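You operate a simulated robot arm through the tools that you are given. There is no shell and no other tool.

The job below is to be done with a simulated two-armed robot. You get a single attempt, and the scene is never put back.

Task
Measure brass disc 57 and put it in the tray for its size.
Fine: use the black gauge and swing its arm back afterwards.

It is judged by the outcome, as a careful person would: the job done as asked, and still so three seconds after it is handed in. It fails if anything else is knocked over, pushed out of place, dropped, spilled or broken.

Robot
Two 7-joint arms with fingered hands on one trunk that stands fixed in place. Base frame: the origin is at the foot of the trunk, x ahead of it, y to its left, z up; the work surface is at about z = 0.85. Lengths are in m, angles in rad, forces in N, time in s.
The left shoulder is at [0.07, 0.142, 1.239], the right one opposite. With the tool pointing down near the work surface each hand reaches from about 0.1 to 0.78 m from the base axis, measured 20 degrees to its own side. Payload 3.6 kg a hand.
Tool frame (each hand has its own): the origin (TCP) lies between the finger pads and is the grasp point; the fingertips stand 0.025 m ahead of it; z points along the fingers, y is the line along which they close. The gripper opens to 0.088 m; its body begins 0.029 m behind the TCP. The gripper is a hand of 5 fingers: y runs from the thumb to the fingers, the wrist lies at [-0.013, -0.097, -0.162] in the tool frame, and closing takes about 1.5 s.
Orientation is that of the tool frame in the base frame, as a unit quaternion [x, y, z, w]. With the fingers straight down and the wrist toward the robot, the tool's x, y and z point along [0, 1, 0], [1, 0, 0] and [0, 0, -1] of the base frame.

Tools
- The arms move only by the tool nudge_tool. It takes "left_rows", "right_rows" or both (then of equal length, played together; a hand with none holds still); each is a list of rows, each an object (a shift or turn left out is 0, a gripper value left out holds the last) with "offset": the shift along the base's x, y, z in units of 200 mm (1.0 is 200 mm), a list of three; "dr": the turn, a rotation vector about the base's x, y, z in units of 120 degrees (1.0 is 120 degrees), a list of three. In form: [{"offset": [tx, ty, tz], "dr": [rx, ry, rz]}, ...]. A call has 1 to 20 rows; each row is the pose to reach, as a shift and turn from the pose commanded when the call began. "left_gripper" and "right_gripper" are, for a hand that has rows, the closure, from 0 (fully open) to 1 (shut), set as the call begins (left out, the last holds). A call with a number of a shift or a turn outside -1 to 1 is refused whole. A row lasts 0.2 s, in which the tool goes at most 0.05 m and 0.15 rad; a call with a longer step from one row to the next is refused whole, and so is a gripper value outside its range. A pose out of reach is approached as far as the arm can. The call stops where the force on the tool passes 90 N (or 10 N more than at its start, if that is more) or the arm is blocked; 0.2 s more then pass. The fingers move at their own pace (about 0.072 m/s each) and stop on an object; they squeeze with about 25 N. The grip force told is the motor's: it shows also when the fingers shut on nothing. Time passes only in rows, and 0.2 s behind the last, so rows that repeat a pose let the fingers close. It gives the time, the measured TCP pose, the force on the tool (base axes), the opening and the grip force at its end, in the units of the frame above (readings bear some noise), with the torque about the TCP (base axes, N m) and any sound that the robot's microphone picked up.
- Cameras (640 x 400 px; columns grow to the right, rows downward): "scene" is now at [0.1246, -0.0478, 1.4693]; the picture's right is [-0.53, -0.85, 0.00], its down [-0.47, 0.29, -0.83] and it looks along [0.71, -0.44, -0.55] (base axes); focal length 308 px, centre (320, 200). "left" rides on the left gripper at [-0.059, -0.079, -0.105] in its tool frame; the picture's right is [-0.73, -0.32, 0.61], its down [0.62, -0.68, 0.38] and it looks along [0.29, 0.66, 0.70] (tool axes); focal length 234 px, centre (320, 200). "right" rides on the right gripper at [0.059, -0.079, -0.105] in its tool frame; the picture's right is [-0.73, 0.32, -0.61], its down [-0.62, -0.68, 0.38] and it looks along [-0.29, 0.66, 0.70] (tool axes); focal length 234 px, centre (320, 200). There is no depth. A picture from a camera that has moved, and an enlarged one, comes with that camera's place and axes in the base frame and with its lens.
- snapshot(camera): a new picture of that camera. No time passes.
- slide_trunk(by): slides the trunk up (or, below 0, down) by that many m; the arms and the scene camera ride with it, the base frame stays. It gives what a move gives, with no picture.
- move_fingers(index, middle, ring, little, thumb_bend, thumb_turn, hand): sets how far each is bent, from 0 (flat) to 100 (curled in); at 30 the hand is open as for a grip, at 70 the pads meet at the TCP. One left out holds its place. A second passes; each finger stops where it meets its share of the squeeze, and holds until it gets a number again. A gripper value or a shape takes the hand back. It gives what a move gives, with no picture; readings hold the bend of each and the force on index, middle, ring, little, thumb and palm. thumb_turn goes from beside the hand (0) to across from the fingers (100), as for a grip.
- set_grasp(shape, hand): the hand has 5 fingers and takes this shape, open, in about a second: jaw (thumb against the fingers, like two jaws); tri (thumb and two fingers); tip (a fingertip pinch); poke (one finger out to press); point (the index stretched); flat (the hand flat); cup (the hand cupped); fist (a fist). The gripper value then closes the fingers along that shape, each until it touches; the sizes above hold for jaw. It gives what a move gives, with no picture.
- pan_tilt(pan, tilt): turns the head with the scene camera to pan (to the left, within 1.501 rad either way) and tilt (down, from -0.506 to 1.204), counted from straight ahead of the robot. It gives what a move gives.
- enlarge(camera, box): a new picture of the part [left, top, right, bottom] of that camera's present view, enlarged. No time passes.
- hand_in(): hands the job in; it is judged then, once.

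Nothing tells you positions but the pictures and the camera data. Unless the task says otherwise, let go and move clear before handing in.

The tools are called after "Emit:" as a command line: name --argument value ..., lists and objects as JSON in quotes. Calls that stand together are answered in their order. nudge_tool: Moves the arms, as the interface text tells. Its arguments: {"type":"object","properties":{"left_rows":{"type":"array"},"left_gripper":{"type":"number"},"right_rows":{"type":"array"},"right_gripper":{"type":"number"}},"required":[]} The other tools are called the same way: slide_trunk (by) moves the trunk up or down; set_grasp (shape, hand) gives the hand a shape; move_fingers (index, middle, ring, little, thumb_bend, thumb_turn, hand) moves the fingers one by one; pan_tilt (pan, tilt) turns the head that bears the scene camera; snapshot (camera) takes a picture; enlarge (camera, box) takes an enlarged picture of a part of a camera's view; hand_in () hands the job in.

At the start:

```text
time_s: 0.0
left_ee_pos: [0.4719, -0.0422, 1.3222]
left_tool_rot: [0.707, 0.708, 0.0, 0.001]
left_force: [-0.7, 0.4, 0.2]
left_moment: [-0.01, 0.02, 0.0]
left_width: 0.0879
left_grip_force: 0.0
left_shape: jaw
left_bend: [30.0, 30.0, 30.0, 30.0, 30.0, 98.0]
left_finger forces: [0.1, 0.1, 0.0, 0.1, 0.0, 0.0]
right_ee_pos: [0.3466, -0.4405, 1.2814]
right_tool_rot: [0.707, 0.708, 0.0, -0.001]
right_force: [0.2, 0.1, 0.6]
right_moment: [-0.03, 0.0, 0.03]
right_width: 0.0876
right_grip_force: 0.0
right_shape: jaw
right_bend: [30.0, 30.0, 30.0, 30.0, 30.0, 98.0]
right_finger forces: [0.0, 0.0, 0.0, 0.0, 0.1, 0.1]
trunk travel left (down, up): [-0.775, 0.165]
head pan, tilt (commanded): [-0.553, 0.586]
```

scene: 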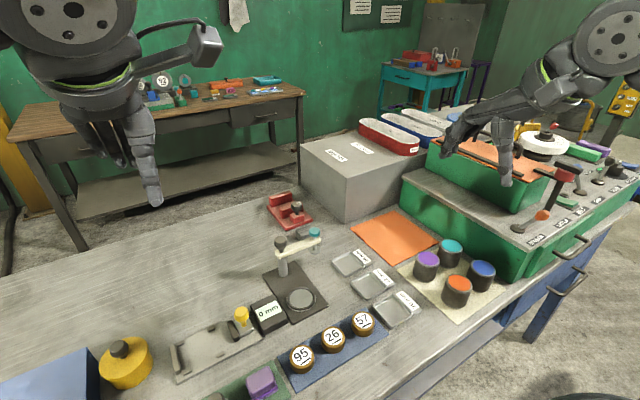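
right: 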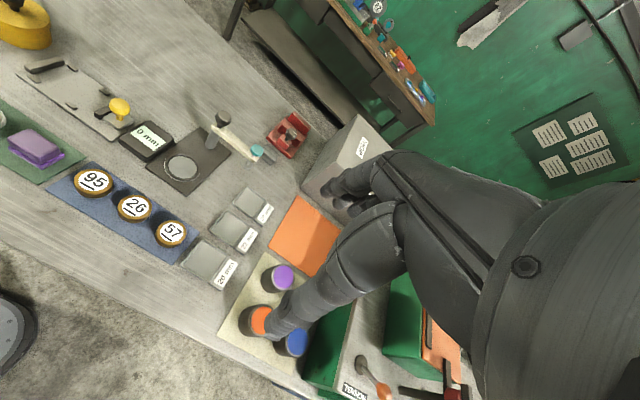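
left: 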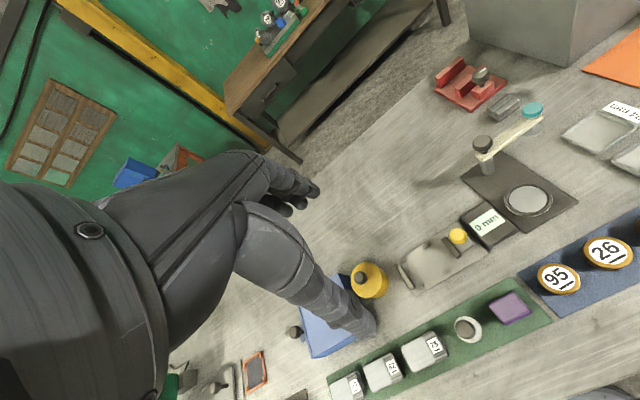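

I see a workbench with three brass discs (95, 26, 57) on a blue strip, a black gauge with a swing arm and a display ("0 mm"), and three labelled trays to its right. First I will look closer at the gauge, the discs and the tray labels.

Emit:
enlarge --camera "scene" --box '[220, 180, 440, 390]'

Emit:
enlarge --camera "right" --box '[80, 90, 320, 300]'

Emit:
enlarge --camera "left" --box '[380, 50, 640, 310]'

```text
1.90 times, centred on (330, 285) of scene
camera zoom: at [0.1246, -0.0478, 1.4693], right [-0.53, -0.85, 0.0], down [-0.47, 0.29, -0.83], along [0.71, -0.44, -0.55], focal length 587 px, centre (301, 38)
```

zoom: 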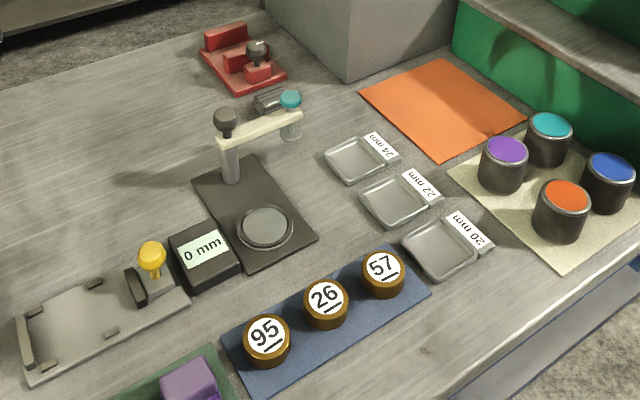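

```text
1.90 times, centred on (200, 195) of right
camera zoom: at [0.2681, -0.383, 1.3862], right [0.32, -0.73, 0.61], down [-0.68, -0.62, -0.38], along [0.66, -0.29, -0.7], focal length 446 px, centre (549, 210)
```

zoom: 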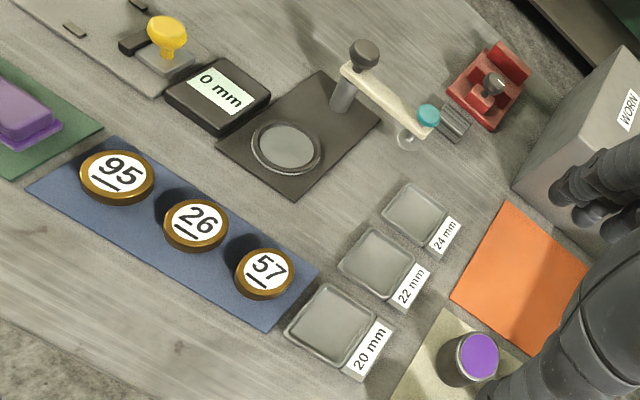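

```text
1.54 times, centred on (510, 180) of left
camera zoom: at [0.3921, -0.1014, 1.4272], right [-0.32, -0.73, -0.61], down [-0.68, 0.62, -0.38], along [0.66, 0.29, -0.7], focal length 360 px, centre (28, 231)
```

zoom: 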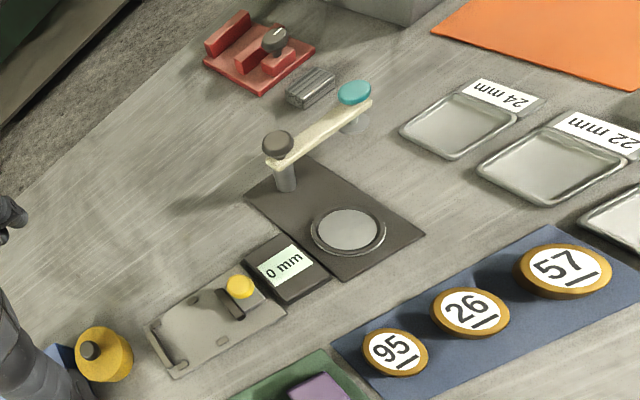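

The scene has discs in a row near x≈0.43 (57 at about y≈-0.34), the gauge anvil near (0.556,-0.264), its post near (0.657,-0.261) and the arm swung out toward -y with a teal knob. I'll zoom on each part before touching anything.

Emit:
enlarge --camera "scene" --box '[250, 210, 350, 330]'

Emit:
enlarge --camera "scene" --box '[320, 230, 440, 350]'

Emit:
enlarge --camera "left" --box '[450, 80, 580, 250]'

Emit:
enlarge --camera "right" --box '[110, 90, 280, 210]'

```text
3.33 times, centred on (300, 270) of scene
camera zoom: at [0.1246, -0.0478, 1.4693], right [-0.53, -0.85, 0.0], down [-0.47, 0.29, -0.83], along [0.71, -0.44, -0.55], focal length 1027 px, centre (387, -33)
```

zoom: 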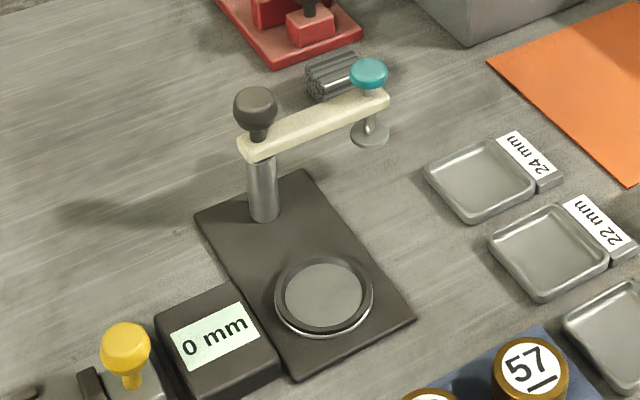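

```text
3.33 times, centred on (380, 290) of scene
camera zoom: at [0.1246, -0.0478, 1.4693], right [-0.53, -0.85, 0.0], down [-0.47, 0.29, -0.83], along [0.71, -0.44, -0.55], focal length 1027 px, centre (120, -100)
```

zoom: 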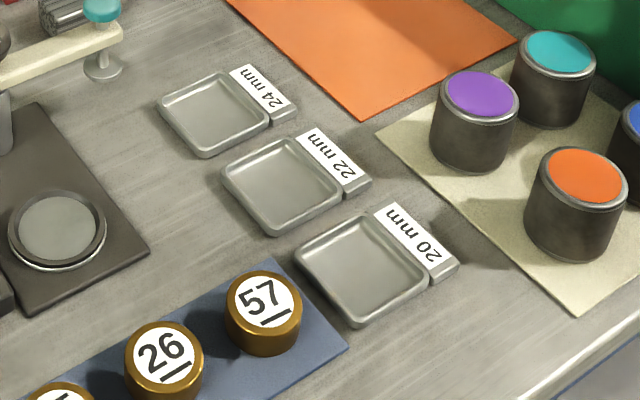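

```text
2.35 times, centred on (515, 165) of left
camera zoom: at [0.3921, -0.1014, 1.4272], right [-0.32, -0.73, -0.61], down [-0.68, 0.62, -0.38], along [0.66, 0.29, -0.7], focal length 551 px, centre (-139, 282)
```

zoom: 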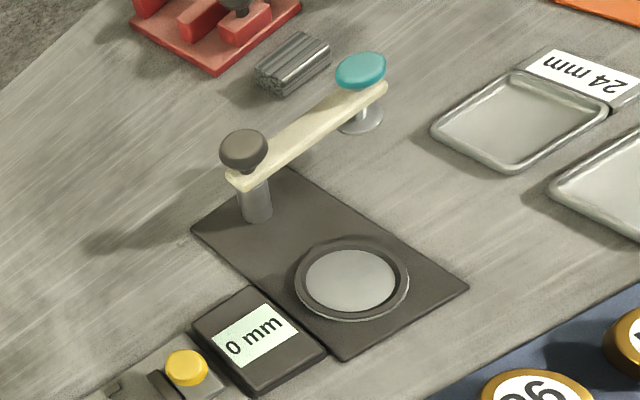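

```text
3.33 times, centred on (195, 150) of right
camera zoom: at [0.2681, -0.383, 1.3862], right [0.32, -0.73, 0.61], down [-0.68, -0.62, -0.38], along [0.66, -0.29, -0.7], focal length 781 px, centre (737, 367)
```

zoom: 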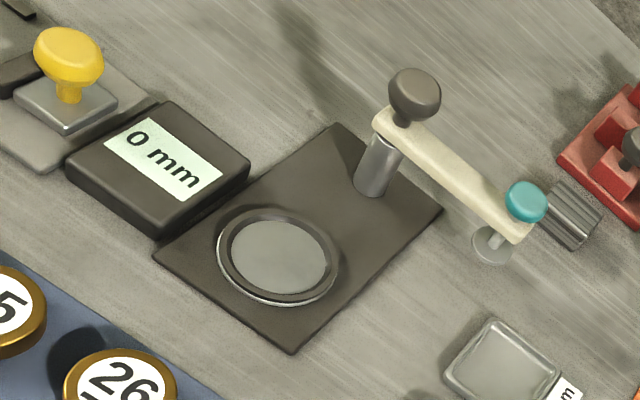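

Gauge: the post is at about (0.66,-0.266), the arm is about 0.095 m long at z≈0.94 and points to -y. The teal plunger knob on it tops out at z≈0.96, and the anvil is near (0.563,-0.265,0.86). The trays lie at y≈-0.43, x≈0.42 (20), 0.51 (22) and 0.60 (24). I'll bring the right hand lower over disc 57 to get closer camera views.

Emit:
nudge_tool --right_rows '[{"offset": [0.05, 0.09, -0.19]}, {"offset": [0.1, 0.19, -0.38]}, {"offset": [0.15, 0.28, -0.57]}, {"offset": [0.2, 0.38, -0.76]}, {"offset": [0.267, 0.48, -0.95]}, {"offset": [0.267, 0.48, -0.95]}]'

```text
time_s: 1.4
left_ee_pos: [0.4691, -0.0428, 1.3221]
left_tool_rot: [0.707, 0.708, 0.0, 0.001]
left_force: [-0.1, 0.4, 1.1]
left_moment: [0.01, 0.02, 0.0]
left_width: 0.088
left_grip_force: 0.1
left_shape: jaw
left_bend: [30.0, 30.0, 30.0, 30.0, 30.0, 98.0]
left_finger forces: [0.0, 0.0, 0.1, 0.0, 0.0, 0.1]
right_ee_pos: [0.3983, -0.3446, 1.0906]
right_tool_rot: [0.707, 0.707, 0.0, 0.0]
right_force: [-0.4, 0.5, 0.5]
right_moment: [0.01, -0.04, -0.02]
right_width: 0.0877
right_grip_force: 0.0
right_shape: jaw
right_bend: [30.0, 30.0, 30.0, 30.0, 30.0, 98.0]
right_finger forces: [0.0, 0.1, 0.0, 0.1, 0.0, 0.0]
trunk travel left (down, up): [-0.775, 0.165]
head pan, tilt (commanded): [-0.553, 0.586]
```

Emit:
snapshot --camera "right"

Emit:
snapshot --camera "scene"

```text
taken
camera right: at [0.32, -0.2868, 1.1953], right [0.32, -0.73, 0.61], down [-0.68, -0.62, -0.38], along [0.66, -0.29, -0.7], focal length 234 px, centre (320, 200)
```

right: 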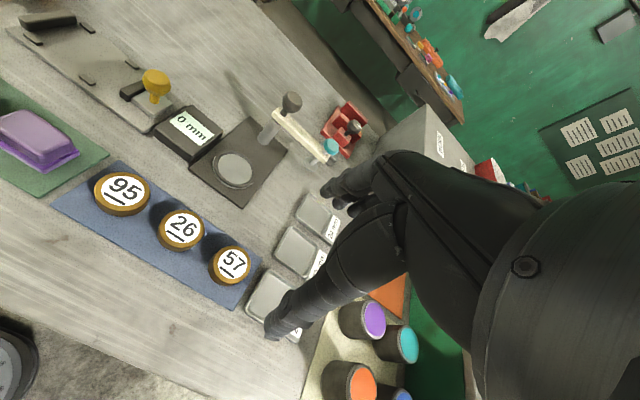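

```text
taken
camera scene: at [0.1238, -0.0477, 1.4694], right [-0.53, -0.85, 0.0], down [-0.47, 0.29, -0.83], along [0.71, -0.44, -0.55], focal length 308 px, centre (320, 200)
```

scene: 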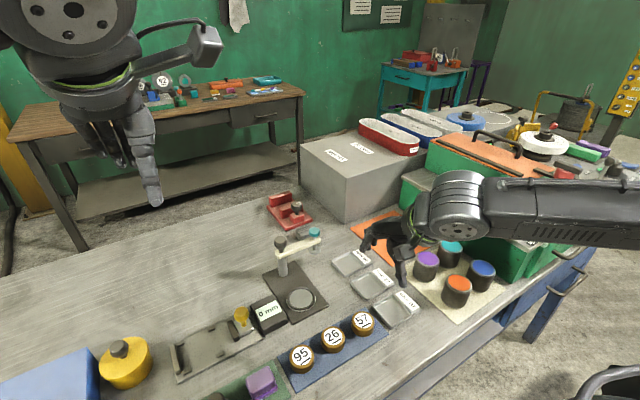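

The right hand is now hovering near (0.40,-0.345,1.09); the discs and gauge are visible from both cameras. I'll zoom for accurate positions of disc 57 and its height.

Emit:
enlarge --camera "right" --box '[130, 70, 350, 290]'

Emit:
enlarge --camera "scene" --box '[320, 280, 430, 370]'

Emit:
enlarge --camera "scene" --box '[255, 215, 345, 325]'

```text
1.82 times, centred on (240, 180) of right
camera zoom: at [0.32, -0.2868, 1.1953], right [0.32, -0.73, 0.61], down [-0.68, -0.62, -0.38], along [0.66, -0.29, -0.7], focal length 426 px, centre (466, 236)
```

zoom: 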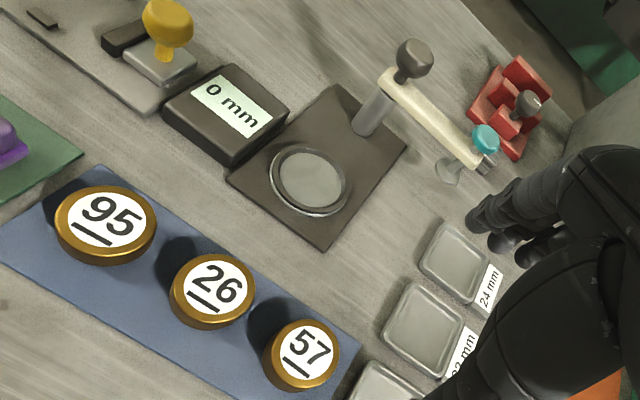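

```text
4.44 times, centred on (375, 325) of scene
camera zoom: at [0.1238, -0.0477, 1.4694], right [-0.53, -0.85, 0.0], down [-0.47, 0.29, -0.83], along [0.71, -0.44, -0.55], focal length 1370 px, centre (76, -356)
```

zoom: 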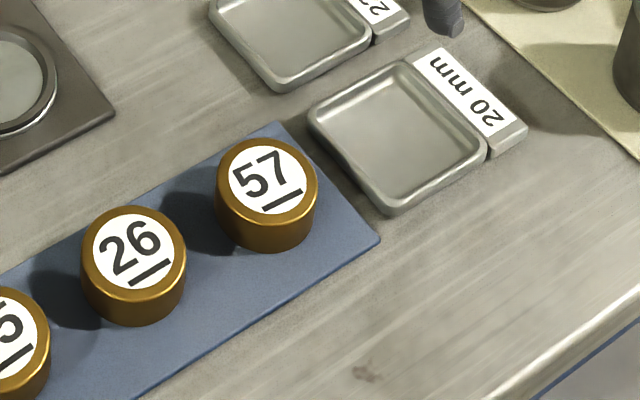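

```text
3.64 times, centred on (300, 270) of scene
camera zoom: at [0.1238, -0.0477, 1.4694], right [-0.53, -0.85, 0.0], down [-0.47, 0.29, -0.83], along [0.71, -0.44, -0.55], focal length 1121 px, centre (393, -54)
```

zoom: 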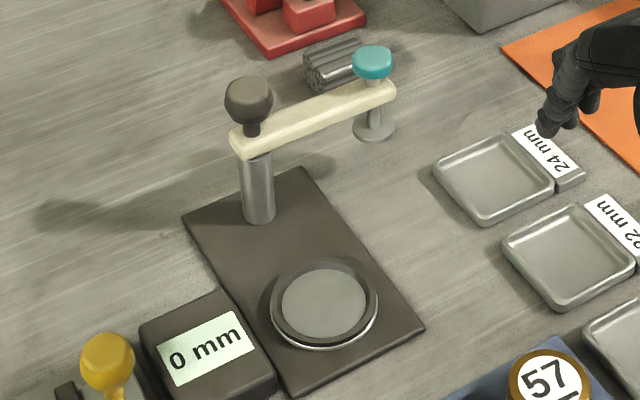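

Disc 57's top is about 0.05 m across at roughly (0.425,-0.342). The anvil ring and trays are only slightly larger than the disc, so I'll grip just its upper part. I'll look at the hand's geometry before descending.

Emit:
enlarge --camera "scene" --box '[340, 190, 470, 310]'

Emit:
enlarge --camera "right" --box '[240, 130, 440, 350]'

```text
3.33 times, centred on (405, 250) of scene
camera zoom: at [0.1238, -0.0477, 1.4694], right [-0.53, -0.85, 0.0], down [-0.47, 0.29, -0.83], along [0.71, -0.44, -0.55], focal length 1027 px, centre (37, 33)
```

zoom: 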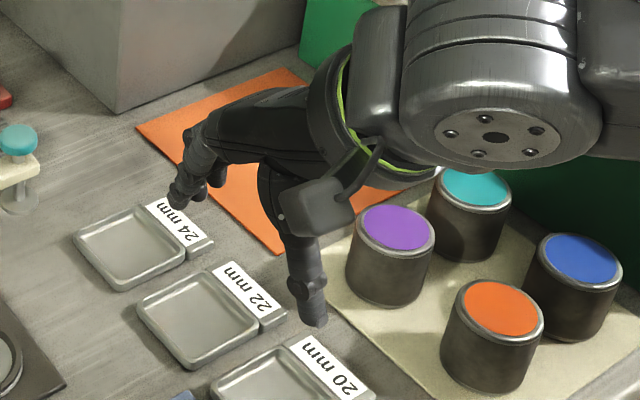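

```text
1.82 times, centred on (340, 240) of right
camera zoom: at [0.32, -0.2868, 1.1953], right [0.32, -0.73, 0.61], down [-0.68, -0.62, -0.38], along [0.66, -0.29, -0.7], focal length 426 px, centre (284, 127)
```

zoom: 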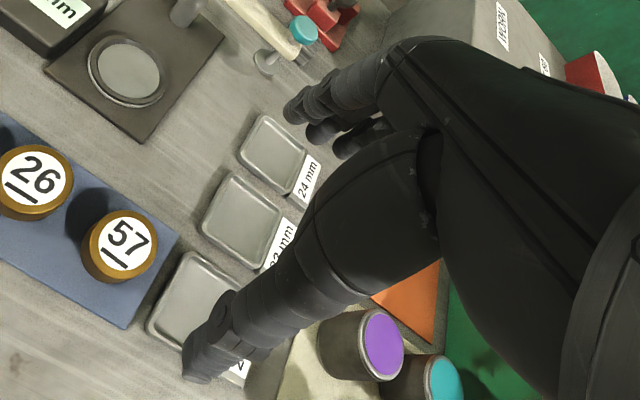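

The hand is as expected: fingers on the far (+x) side, thumb on the near side, both nearly vertical. I'll move over disc 57 and lower to about 8 cm above it, then check alignment.

Emit:
nudge_tool --right_rows '[{"offset": [0.065, 0.006, 0.0]}, {"offset": [0.13, 0.0125, -0.15]}, {"offset": [0.13, 0.0125, -0.35]}, {"offset": [0.13, 0.0125, -0.5]}, {"offset": [0.13, 0.0125, -0.6]}, {"offset": [0.13, 0.0125, -0.6]}]'

Emit:
enlarge --camera "scene" --box '[290, 230, 440, 380]'

Emit:
snapshot --camera "right"

```text
time_s: 2.8
left_ee_pos: [0.471, -0.0429, 1.3222]
left_tool_rot: [0.706, 0.708, -0.001, 0.0]
left_force: [1.1, -0.1, -0.8]
left_moment: [0.0, 0.01, -0.01]
left_width: 0.0878
left_grip_force: 0.2
left_shape: jaw
left_bend: [30.0, 30.0, 30.0, 30.0, 30.0, 98.0]
left_finger forces: [0.0, 0.0, 0.0, 0.1, 0.1, 0.1]
right_ee_pos: [0.4245, -0.3446, 0.969]
right_tool_rot: [0.706, 0.708, 0.0, 0.0]
right_force: [-0.1, -0.4, 0.2]
right_moment: [-0.03, -0.01, -0.03]
right_width: 0.0879
right_grip_force: 0.0
right_shape: jaw
right_bend: [30.0, 30.0, 30.0, 30.0, 30.0, 98.0]
right_finger forces: [0.1, 0.0, 0.0, 0.1, 0.0, 0.1]
trunk travel left (down, up): [-0.775, 0.165]
head pan, tilt (commanded): [-0.553, 0.586]
```

```text
2.67 times, centred on (365, 305) of scene
camera zoom: at [0.1242, -0.0476, 1.4694], right [-0.53, -0.85, 0.0], down [-0.47, 0.29, -0.83], along [0.71, -0.44, -0.55], focal length 822 px, centre (200, -80)
```

zoom: 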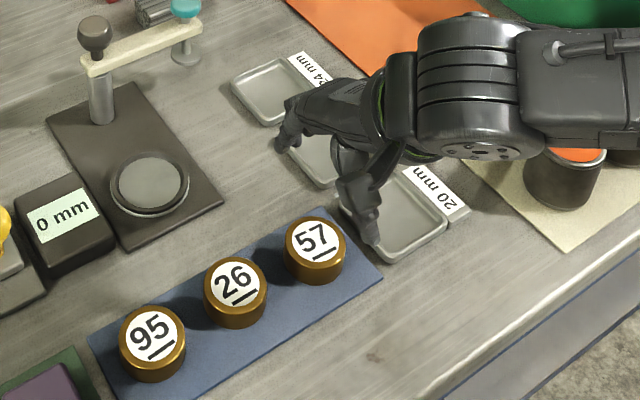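

```text
taken
camera right: at [0.3457, -0.2858, 1.0742], right [0.32, -0.73, 0.61], down [-0.68, -0.62, -0.38], along [0.66, -0.29, -0.7], focal length 234 px, centre (320, 200)
```

right: 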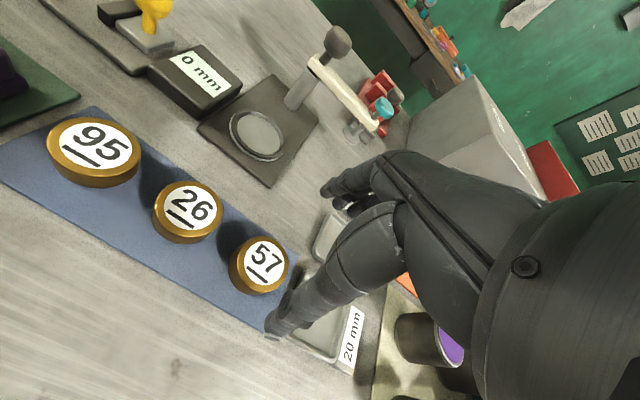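

Disc 57's centre works out at about (0.430,-0.344) from both cameras. I'll shift 5 mm forward and lower so the fingertips overlap only the upper half of the disc.

Emit:
nudge_tool --right_rows '[{"offset": [0.027, 0.0, -0.1]}, {"offset": [0.027, 0.0, -0.2]}, {"offset": [0.027, 0.0, -0.3]}, {"offset": [0.027, 0.0, -0.38]}, {"offset": [0.027, 0.0, -0.38]}]'

Emit:
enlarge --camera "scene" --box '[310, 250, 430, 370]'

Emit:
enlarge --camera "right" --box '[180, 150, 380, 370]'

```text
time_s: 4.0
left_ee_pos: [0.4709, -0.0417, 1.3232]
left_tool_rot: [0.706, 0.708, -0.001, 0.0]
left_force: [0.1, -0.3, -0.2]
left_moment: [-0.01, -0.02, 0.03]
left_width: 0.0877
left_grip_force: 0.0
left_shape: jaw
left_bend: [30.0, 30.0, 30.0, 30.0, 30.0, 98.0]
left_finger forces: [0.1, 0.0, 0.0, 0.0, 0.1, 0.0]
right_ee_pos: [0.4326, -0.3428, 0.8942]
right_tool_rot: [0.707, 0.707, 0.0, 0.0]
right_force: [-0.5, 0.9, 0.0]
right_moment: [-0.03, -0.01, 0.02]
right_width: 0.0878
right_grip_force: 0.1
right_shape: jaw
right_bend: [30.0, 30.0, 30.0, 30.0, 30.0, 98.0]
right_finger forces: [0.0, 0.0, 0.0, 0.1, 0.0, 0.0]
trunk travel left (down, up): [-0.775, 0.165]
head pan, tilt (commanded): [-0.553, 0.586]
```

```text
3.33 times, centred on (370, 310) of scene
camera zoom: at [0.1245, -0.0477, 1.4693], right [-0.53, -0.85, 0.0], down [-0.47, 0.29, -0.83], along [0.71, -0.44, -0.55], focal length 1027 px, centre (153, -167)
```

zoom: 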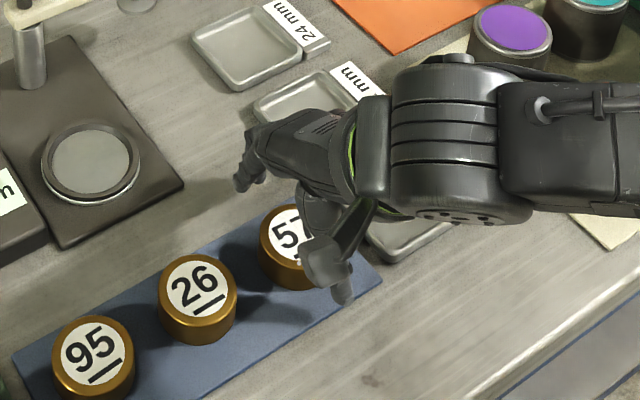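

```text
1.82 times, centred on (280, 260) of right
camera zoom: at [0.3534, -0.2846, 0.9994], right [0.32, -0.73, 0.61], down [-0.68, -0.62, -0.38], along [0.66, -0.29, -0.7], focal length 426 px, centre (393, 91)
```

zoom: 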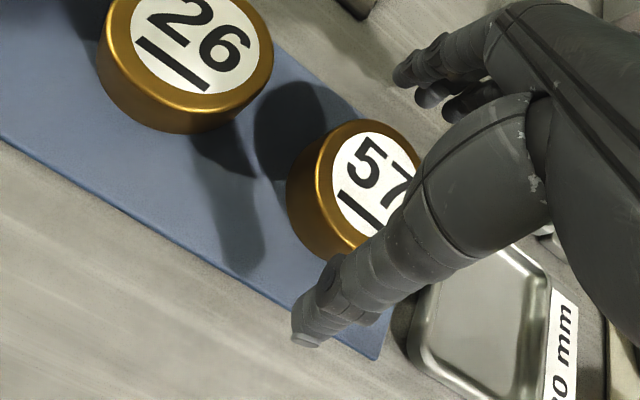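

The finger and thumb tips straddle disc 57 evenly. I'll lower another 8 mm for a firmer hold, then close.

Emit:
nudge_tool --right_rows '[{"offset": [-0.008, -0.005, -0.02]}, {"offset": [-0.008, -0.005, -0.04]}, {"offset": [-0.008, -0.005, -0.04]}]'

Emit:
nudge_tool --right_rows '[{"offset": [0, 0, 0]}, {"offset": [0, 0, 0]}, {"offset": [0, 0, 0]}, {"offset": [0, 0, 0]}, {"offset": [0, 0, 0]}, {"offset": [0, 0, 0]}, {"offset": [0, 0, 0]}, {"offset": [0, 0, 0]}, {"offset": [0, 0, 0]}, {"offset": [0, 0, 0]}]' --right_gripper 0.7

Emit:
enlarge --camera "scene" --box '[310, 250, 430, 370]'

Emit:
enlarge --camera "right" --box '[180, 150, 380, 370]'

```text
time_s: 4.8
left_ee_pos: [0.4706, -0.0419, 1.321]
left_tool_rot: [0.706, 0.708, -0.001, 0.0]
left_force: [0.0, 0.5, -0.1]
left_moment: [-0.02, 0.02, -0.04]
left_width: 0.0879
left_grip_force: 0.0
left_shape: jaw
left_bend: [30.0, 30.0, 30.0, 30.0, 30.0, 98.0]
left_finger forces: [0.1, 0.1, 0.1, 0.1, 0.0, 0.0]
right_ee_pos: [0.4302, -0.3435, 0.8875]
right_tool_rot: [0.707, 0.707, 0.001, 0.0]
right_force: [0.2, -0.4, 0.5]
right_moment: [0.02, 0.0, 0.01]
right_width: 0.0878
right_grip_force: 0.0
right_shape: jaw
right_bend: [30.0, 30.0, 30.0, 30.0, 30.0, 98.0]
right_finger forces: [0.1, 0.0, 0.1, 0.0, 0.0, 0.0]
trunk travel left (down, up): [-0.775, 0.165]
head pan, tilt (commanded): [-0.553, 0.586]
```

```text
time_s: 7.0
left_ee_pos: [0.471, -0.043, 1.3226]
left_tool_rot: [0.707, 0.708, -0.001, 0.001]
left_force: [-0.5, 0.2, -0.8]
left_moment: [0.0, 0.02, 0.0]
left_width: 0.0878
left_grip_force: 0.1
left_shape: jaw
left_bend: [30.0, 30.0, 30.0, 30.0, 30.0, 98.0]
left_finger forces: [0.1, 0.0, 0.0, 0.0, 0.1, 0.0]
right_ee_pos: [0.4314, -0.3453, 0.8873]
right_tool_rot: [0.707, 0.708, 0.0, 0.0]
right_force: [-2.7, 0.2, -0.2]
right_moment: [-0.02, 0.05, 0.0]
right_width: 0.0424
right_grip_force: 25.0
right_shape: jaw
right_bend: [74.0, 46.0, 50.0, 47.0, 69.0, 100.0]
right_finger forces: [12.4, 7.8, 0.1, 0.0, 22.2, 0.1]
trunk travel left (down, up): [-0.775, 0.165]
head pan, tilt (commanded): [-0.553, 0.586]
```

```text
3.33 times, centred on (370, 310) of scene
camera zoom: at [0.1244, -0.0478, 1.4693], right [-0.53, -0.85, 0.0], down [-0.47, 0.29, -0.83], along [0.71, -0.44, -0.55], focal length 1027 px, centre (153, -167)
```

zoom: 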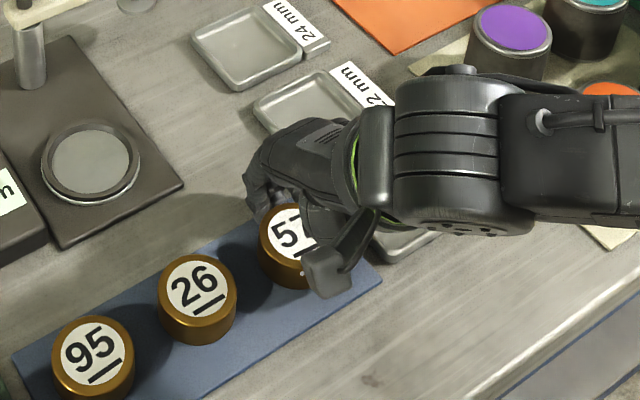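

```text
1.82 times, centred on (280, 260) of right
camera zoom: at [0.3513, -0.2859, 0.9924], right [0.32, -0.73, 0.61], down [-0.68, -0.62, -0.38], along [0.66, -0.29, -0.7], focal length 426 px, centre (393, 91)
```

zoom: 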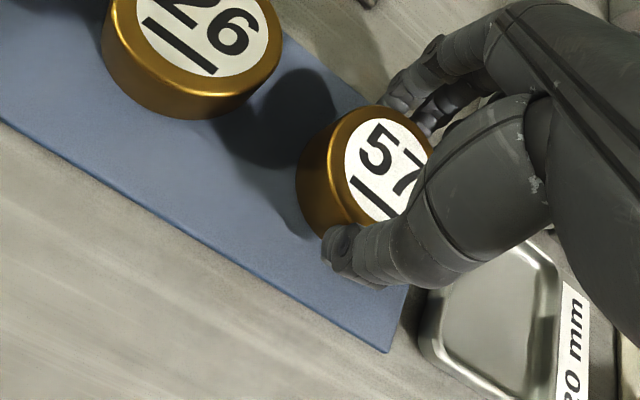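

The fingers hold disc 57 with thumb 22 N against index and middle 20 N. I'll lift only a centimetre and check that it stays level.

Emit:
nudge_tool --right_rows '[{"offset": [0, 0, 0.02]}, {"offset": [0, 0, 0.04]}, {"offset": [0, 0, 0.06]}, {"offset": [0, 0, 0.06]}]'

Emit:
enlarge --camera "scene" --box '[320, 270, 410, 350]'

Emit:
enlarge --camera "right" --box '[180, 150, 380, 370]'

```text
time_s: 8.0
left_ee_pos: [0.4718, -0.0431, 1.3225]
left_tool_rot: [0.706, 0.708, 0.0, 0.0]
left_force: [-0.2, 0.3, -0.1]
left_moment: [-0.02, -0.01, -0.02]
left_width: 0.0878
left_grip_force: 0.0
left_shape: jaw
left_bend: [30.0, 30.0, 30.0, 30.0, 30.0, 98.0]
left_finger forces: [0.0, 0.1, 0.2, 0.0, 0.0, 0.0]
right_ee_pos: [0.4296, -0.344, 0.8998]
right_tool_rot: [0.706, 0.708, 0.001, 0.0]
right_force: [0.1, 0.2, -4.0]
right_moment: [0.0, 0.02, 0.0]
right_width: 0.0423
right_grip_force: 25.1
right_shape: jaw
right_bend: [74.0, 46.0, 50.0, 47.0, 69.0, 100.0]
right_finger forces: [13.4, 8.1, 0.4, 0.0, 21.8, 0.0]
trunk travel left (down, up): [-0.775, 0.165]
head pan, tilt (commanded): [-0.553, 0.586]
```

```text
5.00 times, centred on (365, 310) of scene
camera zoom: at [0.1253, -0.0483, 1.4692], right [-0.53, -0.85, 0.0], down [-0.47, 0.29, -0.83], along [0.71, -0.44, -0.55], focal length 1541 px, centre (95, -350)
```

zoom: 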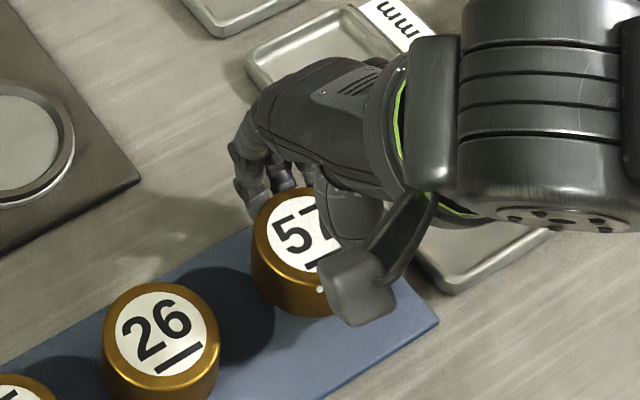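

```text
1.82 times, centred on (280, 260) of right
camera zoom: at [0.3523, -0.2858, 1.0037], right [0.32, -0.73, 0.61], down [-0.68, -0.62, -0.38], along [0.66, -0.29, -0.7], focal length 426 px, centre (393, 91)
```

zoom: 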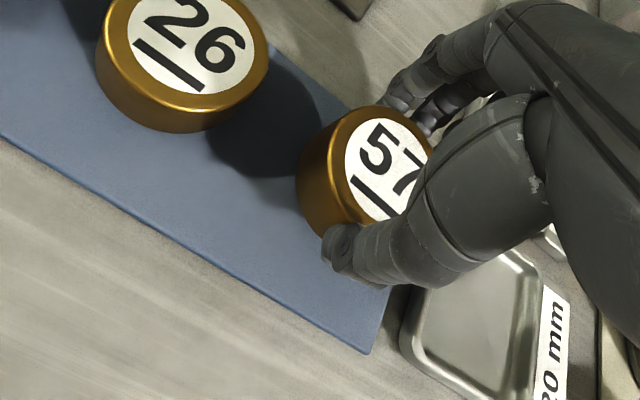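

Disc 57 came up level and firmly held (about 4 N). I'll raise it clear and carry it over the anvil at about (0.564,-0.2645), staying high at first.

Emit:
nudge_tool --right_rows '[{"offset": [0, 0, 0.15]}, {"offset": [0, 0, 0.3]}, {"offset": [0.13, 0.08, 0.3]}, {"offset": [0.27, 0.165, 0.3]}, {"offset": [0.4, 0.245, 0.3]}, {"offset": [0.53, 0.33, 0.3]}, {"offset": [0.62, 0.38, 0.3]}, {"offset": [0.667, 0.41, 0.3]}, {"offset": [0.667, 0.41, 0.3]}]'

Emit:
enlarge --camera "scene" --box '[230, 200, 390, 330]'

Emit:
snapshot --camera "right"

Emit:
snapshot --camera "left"

```text
time_s: 10.0
left_ee_pos: [0.4712, -0.0427, 1.3215]
left_tool_rot: [0.706, 0.708, 0.0, 0.0]
left_force: [0.3, -0.8, -0.8]
left_moment: [-0.01, 0.0, -0.03]
left_width: 0.0877
left_grip_force: 0.1
left_shape: jaw
left_bend: [30.0, 30.0, 30.0, 30.0, 30.0, 98.0]
left_finger forces: [0.0, 0.1, 0.1, 0.1, 0.0, 0.1]
right_ee_pos: [0.5639, -0.2617, 0.959]
right_tool_rot: [0.707, 0.708, -0.001, -0.001]
right_force: [0.3, -0.1, -3.1]
right_moment: [-0.02, 0.0, 0.01]
right_width: 0.042
right_grip_force: 25.1
right_shape: jaw
right_bend: [74.0, 46.0, 51.0, 47.0, 69.0, 100.0]
right_finger forces: [13.0, 7.8, 1.4, 0.0, 22.0, 0.0]
trunk travel left (down, up): [-0.775, 0.165]
head pan, tilt (commanded): [-0.553, 0.586]
```

```text
3.08 times, centred on (310, 265) of scene
camera zoom: at [0.1253, -0.0482, 1.4692], right [-0.53, -0.85, 0.0], down [-0.47, 0.29, -0.83], along [0.71, -0.44, -0.55], focal length 948 px, centre (351, 0)
```

zoom: 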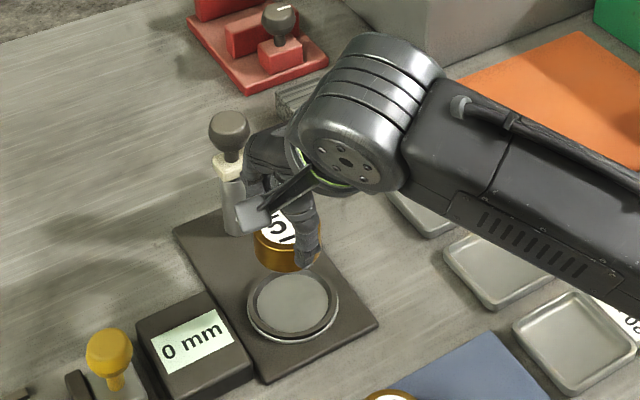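

```text
taken
camera right: at [0.4858, -0.203, 1.0641], right [0.32, -0.73, 0.61], down [-0.68, -0.62, -0.38], along [0.66, -0.29, -0.7], focal length 234 px, centre (320, 200)
```

right: 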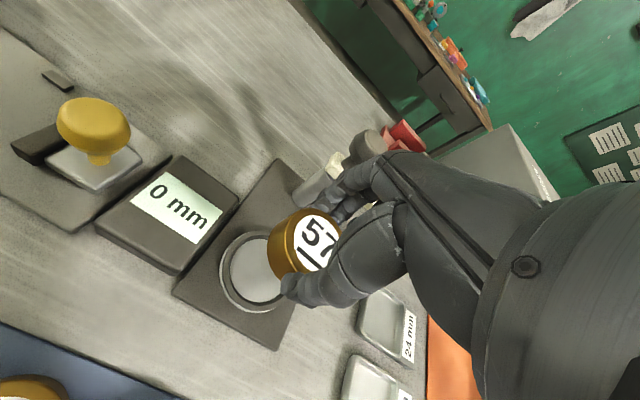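

```text
taken
camera left: at [0.3927, -0.1018, 1.4269], right [-0.32, -0.73, -0.61], down [-0.68, 0.62, -0.38], along [0.66, 0.29, -0.7], focal length 234 px, centre (320, 200)
```

left: 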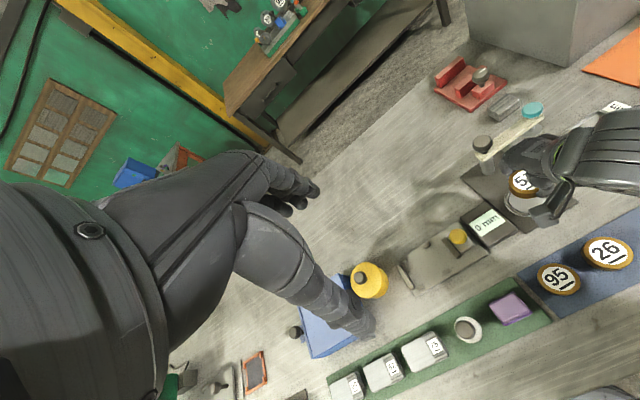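

The disc is hovering over the anvil with a clear gap to the gauge post. I'll zoom in to verify the alignment before lowering.

Emit:
enlarge --camera "right" --box '[170, 150, 390, 350]'

Emit:
enlarge --camera "left" --box '[440, 90, 600, 250]'

Emit:
enlarge --camera "scene" --box '[270, 230, 350, 330]'

```text
2.00 times, centred on (280, 250) of right
camera zoom: at [0.4858, -0.203, 1.0641], right [0.32, -0.73, 0.61], down [-0.68, -0.62, -0.38], along [0.66, -0.29, -0.7], focal length 468 px, centre (400, 100)
```

zoom: 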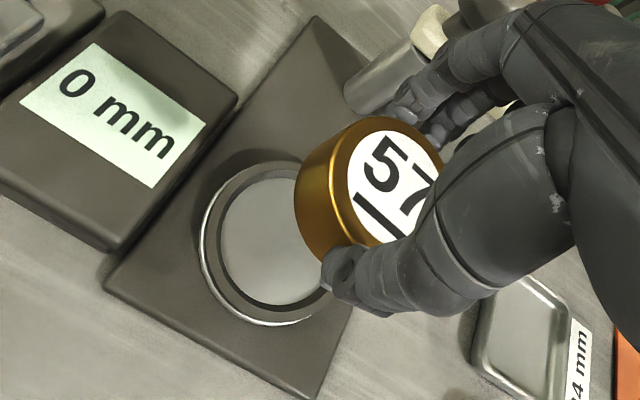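

```text
2.50 times, centred on (520, 170) of left
camera zoom: at [0.3927, -0.1018, 1.4269], right [-0.32, -0.73, -0.61], down [-0.68, 0.62, -0.38], along [0.66, 0.29, -0.7], focal length 585 px, centre (-180, 275)
```

zoom: 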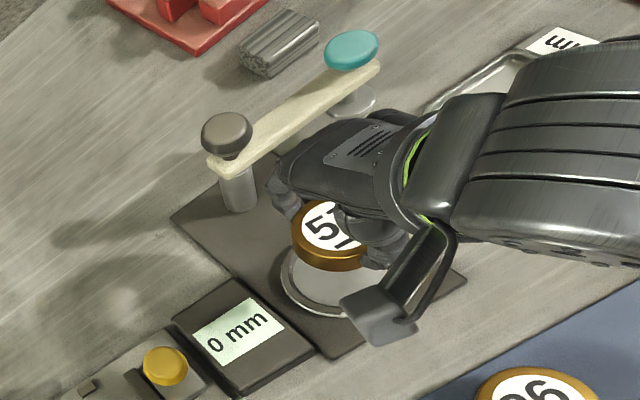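

```text
4.00 times, centred on (310, 280) of scene
camera zoom: at [0.1253, -0.0482, 1.4692], right [-0.53, -0.85, 0.0], down [-0.47, 0.29, -0.83], along [0.71, -0.44, -0.55], focal length 1233 px, centre (360, -120)
```

zoom: 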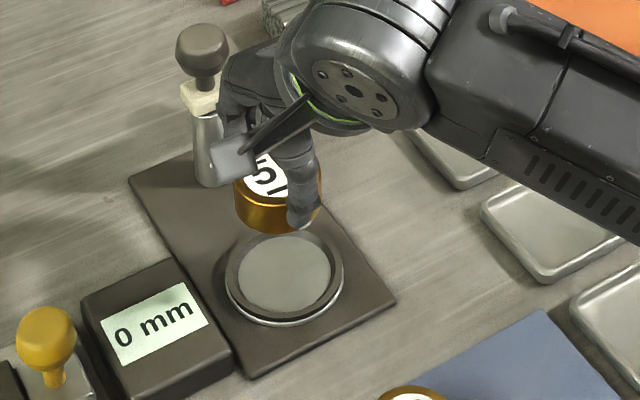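

Both cameras put the disc within a few millimetres of the anvil's centre. I'll nudge 2 mm to split the difference and lower to about 1 cm above the anvil, then check again.

Emit:
nudge_tool --right_rows '[{"offset": [-0.01, 0.01, -0.06]}, {"offset": [-0.01, 0.01, -0.13]}, {"offset": [-0.01, 0.01, -0.2]}, {"offset": [-0.01, 0.01, -0.25]}, {"offset": [-0.01, 0.01, -0.25]}]'

Emit:
enlarge --camera "right" --box '[170, 150, 390, 350]'

Emit:
enlarge --camera "scene" --box '[270, 230, 350, 330]'

Emit:
enlarge --camera "left" --box '[460, 100, 580, 250]'

```text
time_s: 11.2
left_ee_pos: [0.4716, -0.0424, 1.3215]
left_tool_rot: [0.707, 0.708, 0.0, 0.0]
left_force: [0.1, -0.3, -1.0]
left_moment: [0.0, -0.04, -0.01]
left_width: 0.0877
left_grip_force: 0.1
left_shape: jaw
left_bend: [30.0, 30.0, 30.0, 30.0, 30.0, 98.0]
left_finger forces: [0.0, 0.0, 0.1, 0.1, 0.0, 0.1]
right_ee_pos: [0.5618, -0.2586, 0.9102]
right_tool_rot: [0.706, 0.708, 0.0, -0.001]
right_force: [-0.4, 1.0, -4.4]
right_moment: [0.03, -0.01, 0.01]
right_width: 0.0421
right_grip_force: 24.9
right_shape: jaw
right_bend: [74.0, 46.0, 51.0, 47.0, 69.0, 100.0]
right_finger forces: [13.1, 7.7, 1.6, 0.0, 21.8, 0.0]
trunk travel left (down, up): [-0.775, 0.165]
head pan, tilt (commanded): [-0.553, 0.586]
```

```text
2.00 times, centred on (280, 250) of right
camera zoom: at [0.4836, -0.2002, 1.0142], right [0.32, -0.73, 0.61], down [-0.68, -0.62, -0.38], along [0.66, -0.29, -0.7], focal length 468 px, centre (400, 100)
```

zoom: 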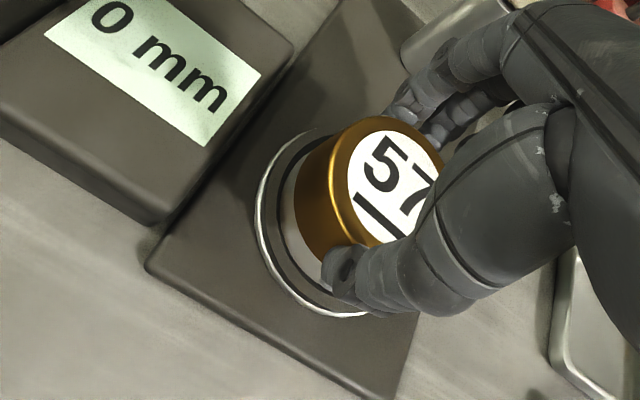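

```text
4.00 times, centred on (310, 280) of scene
camera zoom: at [0.1253, -0.0481, 1.4692], right [-0.53, -0.85, 0.0], down [-0.47, 0.29, -0.83], along [0.71, -0.44, -0.55], focal length 1233 px, centre (360, -120)
```

zoom: 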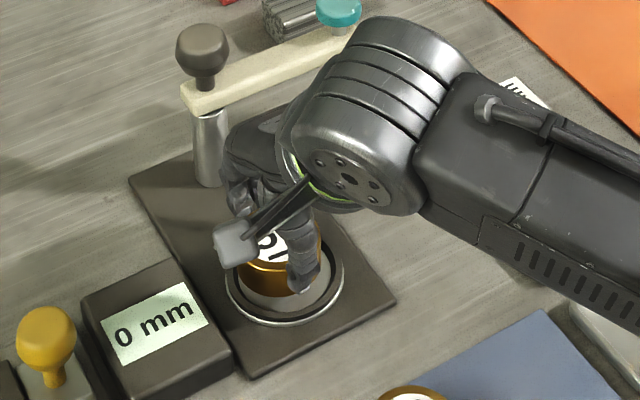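

```text
2.67 times, centred on (520, 175) of left
camera zoom: at [0.3927, -0.1016, 1.427], right [-0.32, -0.73, -0.61], down [-0.68, 0.62, -0.38], along [0.66, 0.29, -0.7], focal length 624 px, centre (-213, 267)
```

zoom: 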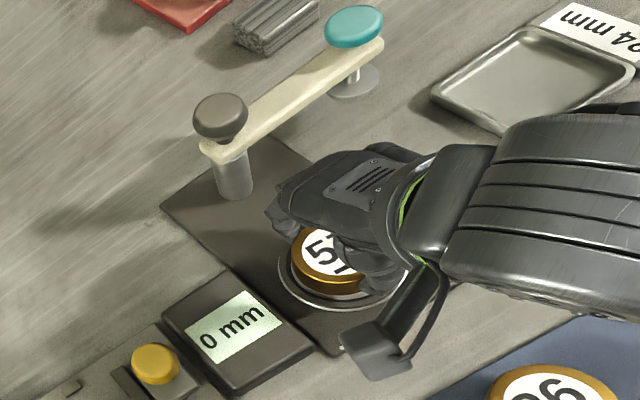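

The ring around the anvil leaves about 3 mm all round; the disc looks 3 mm too far to +y. I'll shift -3 mm in y and lower in small steps, watching the force.

Emit:
nudge_tool --right_rows '[{"offset": [0.003, -0.015, 0.0]}, {"offset": [0.003, -0.015, -0.02]}, {"offset": [0.003, -0.015, -0.04]}, {"offset": [0.003, -0.015, -0.04]}]'

Emit:
enlarge --camera "right" --box '[200, 160, 360, 320]'

Emit:
enlarge --camera "scene" --box '[270, 250, 340, 330]'

```text
time_s: 12.2
left_ee_pos: [0.4721, -0.0429, 1.322]
left_tool_rot: [0.706, 0.708, 0.0, 0.0]
left_force: [0.2, -0.4, -0.7]
left_moment: [0.0, 0.01, -0.03]
left_width: 0.0879
left_grip_force: 0.0
left_shape: jaw
left_bend: [30.0, 30.0, 30.0, 30.0, 30.0, 98.0]
left_finger forces: [0.0, 0.1, 0.0, 0.1, 0.0, 0.0]
right_ee_pos: [0.5619, -0.2636, 0.9017]
right_tool_rot: [0.706, 0.708, 0.0, 0.0]
right_force: [0.1, -0.7, -3.4]
right_moment: [0.02, 0.02, 0.02]
right_width: 0.0421
right_grip_force: 25.0
right_shape: jaw
right_bend: [74.0, 46.0, 51.0, 47.0, 69.0, 100.0]
right_finger forces: [13.0, 7.7, 1.6, 0.1, 21.9, 0.1]
trunk travel left (down, up): [-0.775, 0.165]
head pan, tilt (commanded): [-0.553, 0.586]
```

```text
2.50 times, centred on (280, 240) of right
camera zoom: at [0.4841, -0.2042, 1.0066], right [0.32, -0.73, 0.61], down [-0.68, -0.62, -0.38], along [0.66, -0.29, -0.7], focal length 585 px, centre (420, 100)
```

zoom: 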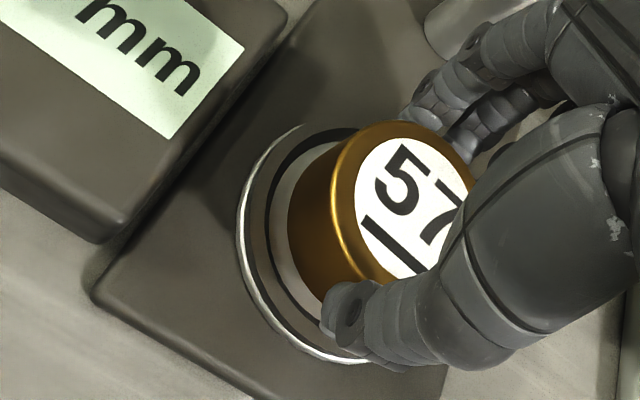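

```text
5.00 times, centred on (305, 290) of scene
camera zoom: at [0.1254, -0.0481, 1.4692], right [-0.53, -0.85, 0.0], down [-0.47, 0.29, -0.83], along [0.71, -0.44, -0.55], focal length 1541 px, centre (395, -250)
```

zoom: 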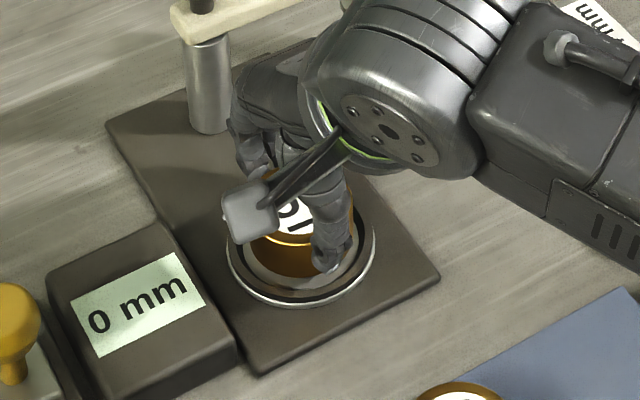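

Disc and ring are now concentric in both views. Lowering the last few millimetres in small steps.

Emit:
nudge_tool --right_rows '[{"offset": [0, 0, -0.01]}, {"offset": [0, 0, -0.02]}, {"offset": [0, 0, -0.02]}]'

Emit:
enlarge --camera "right" --box '[200, 160, 360, 320]'

```text
time_s: 13.0
left_ee_pos: [0.4709, -0.0427, 1.3216]
left_tool_rot: [0.707, 0.707, -0.001, 0.001]
left_force: [1.5, -0.9, -0.8]
left_moment: [0.01, -0.03, 0.01]
left_width: 0.0877
left_grip_force: 0.0
left_shape: jaw
left_bend: [30.0, 30.0, 30.0, 30.0, 30.0, 98.0]
left_finger forces: [0.0, 0.1, 0.1, 0.0, 0.0, 0.0]
right_ee_pos: [0.5627, -0.2637, 0.8964]
right_tool_rot: [0.706, 0.708, 0.0, 0.0]
right_force: [0.1, -0.7, -3.6]
right_moment: [0.01, 0.01, 0.0]
right_width: 0.0419
right_grip_force: 25.0
right_shape: jaw
right_bend: [74.0, 46.0, 51.0, 47.0, 69.0, 100.0]
right_finger forces: [13.0, 7.7, 1.6, 0.0, 21.9, 0.0]
trunk travel left (down, up): [-0.775, 0.165]
head pan, tilt (commanded): [-0.553, 0.586]
```

```text
2.50 times, centred on (280, 240) of right
camera zoom: at [0.4839, -0.2044, 1.0026], right [0.32, -0.73, 0.61], down [-0.68, -0.62, -0.38], along [0.66, -0.29, -0.7], focal length 585 px, centre (420, 100)
```

zoom: 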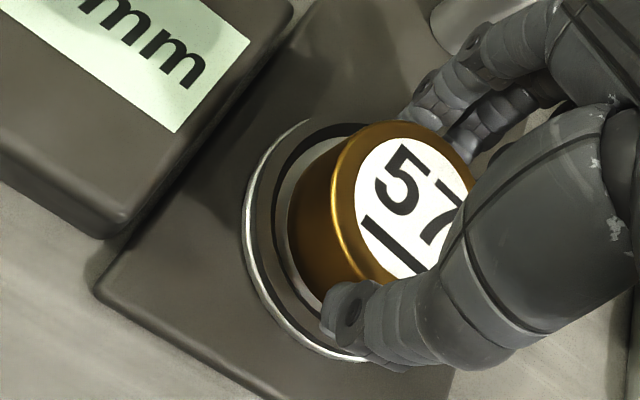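

Still hanging free (force unchanged). Continuing down 2 mm at a time.

Emit:
nudge_tool --right_rows '[{"offset": [0, 0, -0.01]}, {"offset": [0, 0, -0.01]}]'

Emit:
nudge_tool --right_rows '[{"offset": [0, 0, -0.0075]}, {"offset": [0, 0, -0.0075]}]'

Emit:
enlarge --camera "right" --box '[200, 160, 360, 320]'

```text
time_s: 13.6
left_ee_pos: [0.4727, -0.0417, 1.3213]
left_tool_rot: [0.706, 0.708, 0.0, 0.0]
left_force: [0.7, -0.5, -0.9]
left_moment: [0.0, -0.02, 0.01]
left_width: 0.0875
left_grip_force: 0.0
left_shape: jaw
left_bend: [30.0, 30.0, 30.0, 30.0, 30.0, 98.0]
left_finger forces: [0.1, 0.0, 0.0, 0.0, 0.0, 0.0]
right_ee_pos: [0.5631, -0.2631, 0.8949]
right_tool_rot: [0.706, 0.708, 0.0, -0.001]
right_force: [0.2, 0.5, -3.0]
right_moment: [0.02, -0.02, 0.0]
right_width: 0.0423
right_grip_force: 24.9
right_shape: jaw
right_bend: [74.0, 46.0, 51.0, 47.0, 69.0, 100.0]
right_finger forces: [13.0, 7.6, 1.6, 0.1, 21.9, 0.1]
trunk travel left (down, up): [-0.775, 0.165]
head pan, tilt (commanded): [-0.553, 0.586]
```

```text
time_s: 14.2
left_ee_pos: [0.4714, -0.0424, 1.3206]
left_tool_rot: [0.707, 0.708, 0.0, 0.0]
left_force: [0.5, -0.6, 0.5]
left_moment: [0.02, 0.0, 0.0]
left_width: 0.0876
left_grip_force: 0.0
left_shape: jaw
left_bend: [30.0, 30.0, 30.0, 30.0, 30.0, 98.0]
left_finger forces: [0.1, 0.0, 0.0, 0.0, 0.0, 0.0]
right_ee_pos: [0.5619, -0.2625, 0.8934]
right_tool_rot: [0.706, 0.708, 0.0, -0.001]
right_force: [-0.6, 0.3, -3.6]
right_moment: [-0.02, -0.03, -0.01]
right_width: 0.042
right_grip_force: 25.1
right_shape: jaw
right_bend: [74.0, 46.0, 51.0, 47.0, 69.0, 100.0]
right_finger forces: [13.1, 7.8, 1.6, 0.1, 21.9, 0.0]
trunk travel left (down, up): [-0.775, 0.165]
head pan, tilt (commanded): [-0.553, 0.586]
```

```text
2.50 times, centred on (280, 240) of right
camera zoom: at [0.4837, -0.2039, 0.9988], right [0.32, -0.73, 0.61], down [-0.68, -0.62, -0.38], along [0.66, -0.29, -0.7], focal length 585 px, centre (420, 100)
```

zoom: 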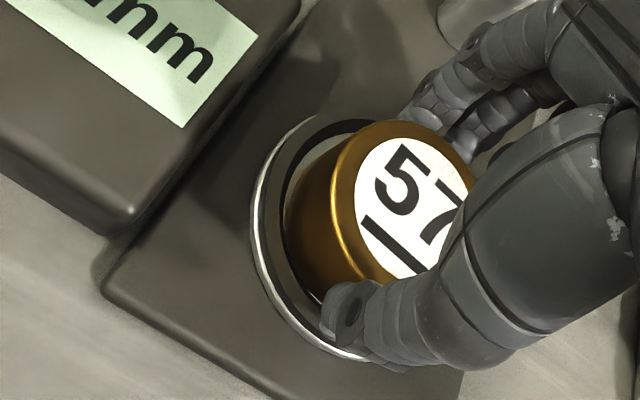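

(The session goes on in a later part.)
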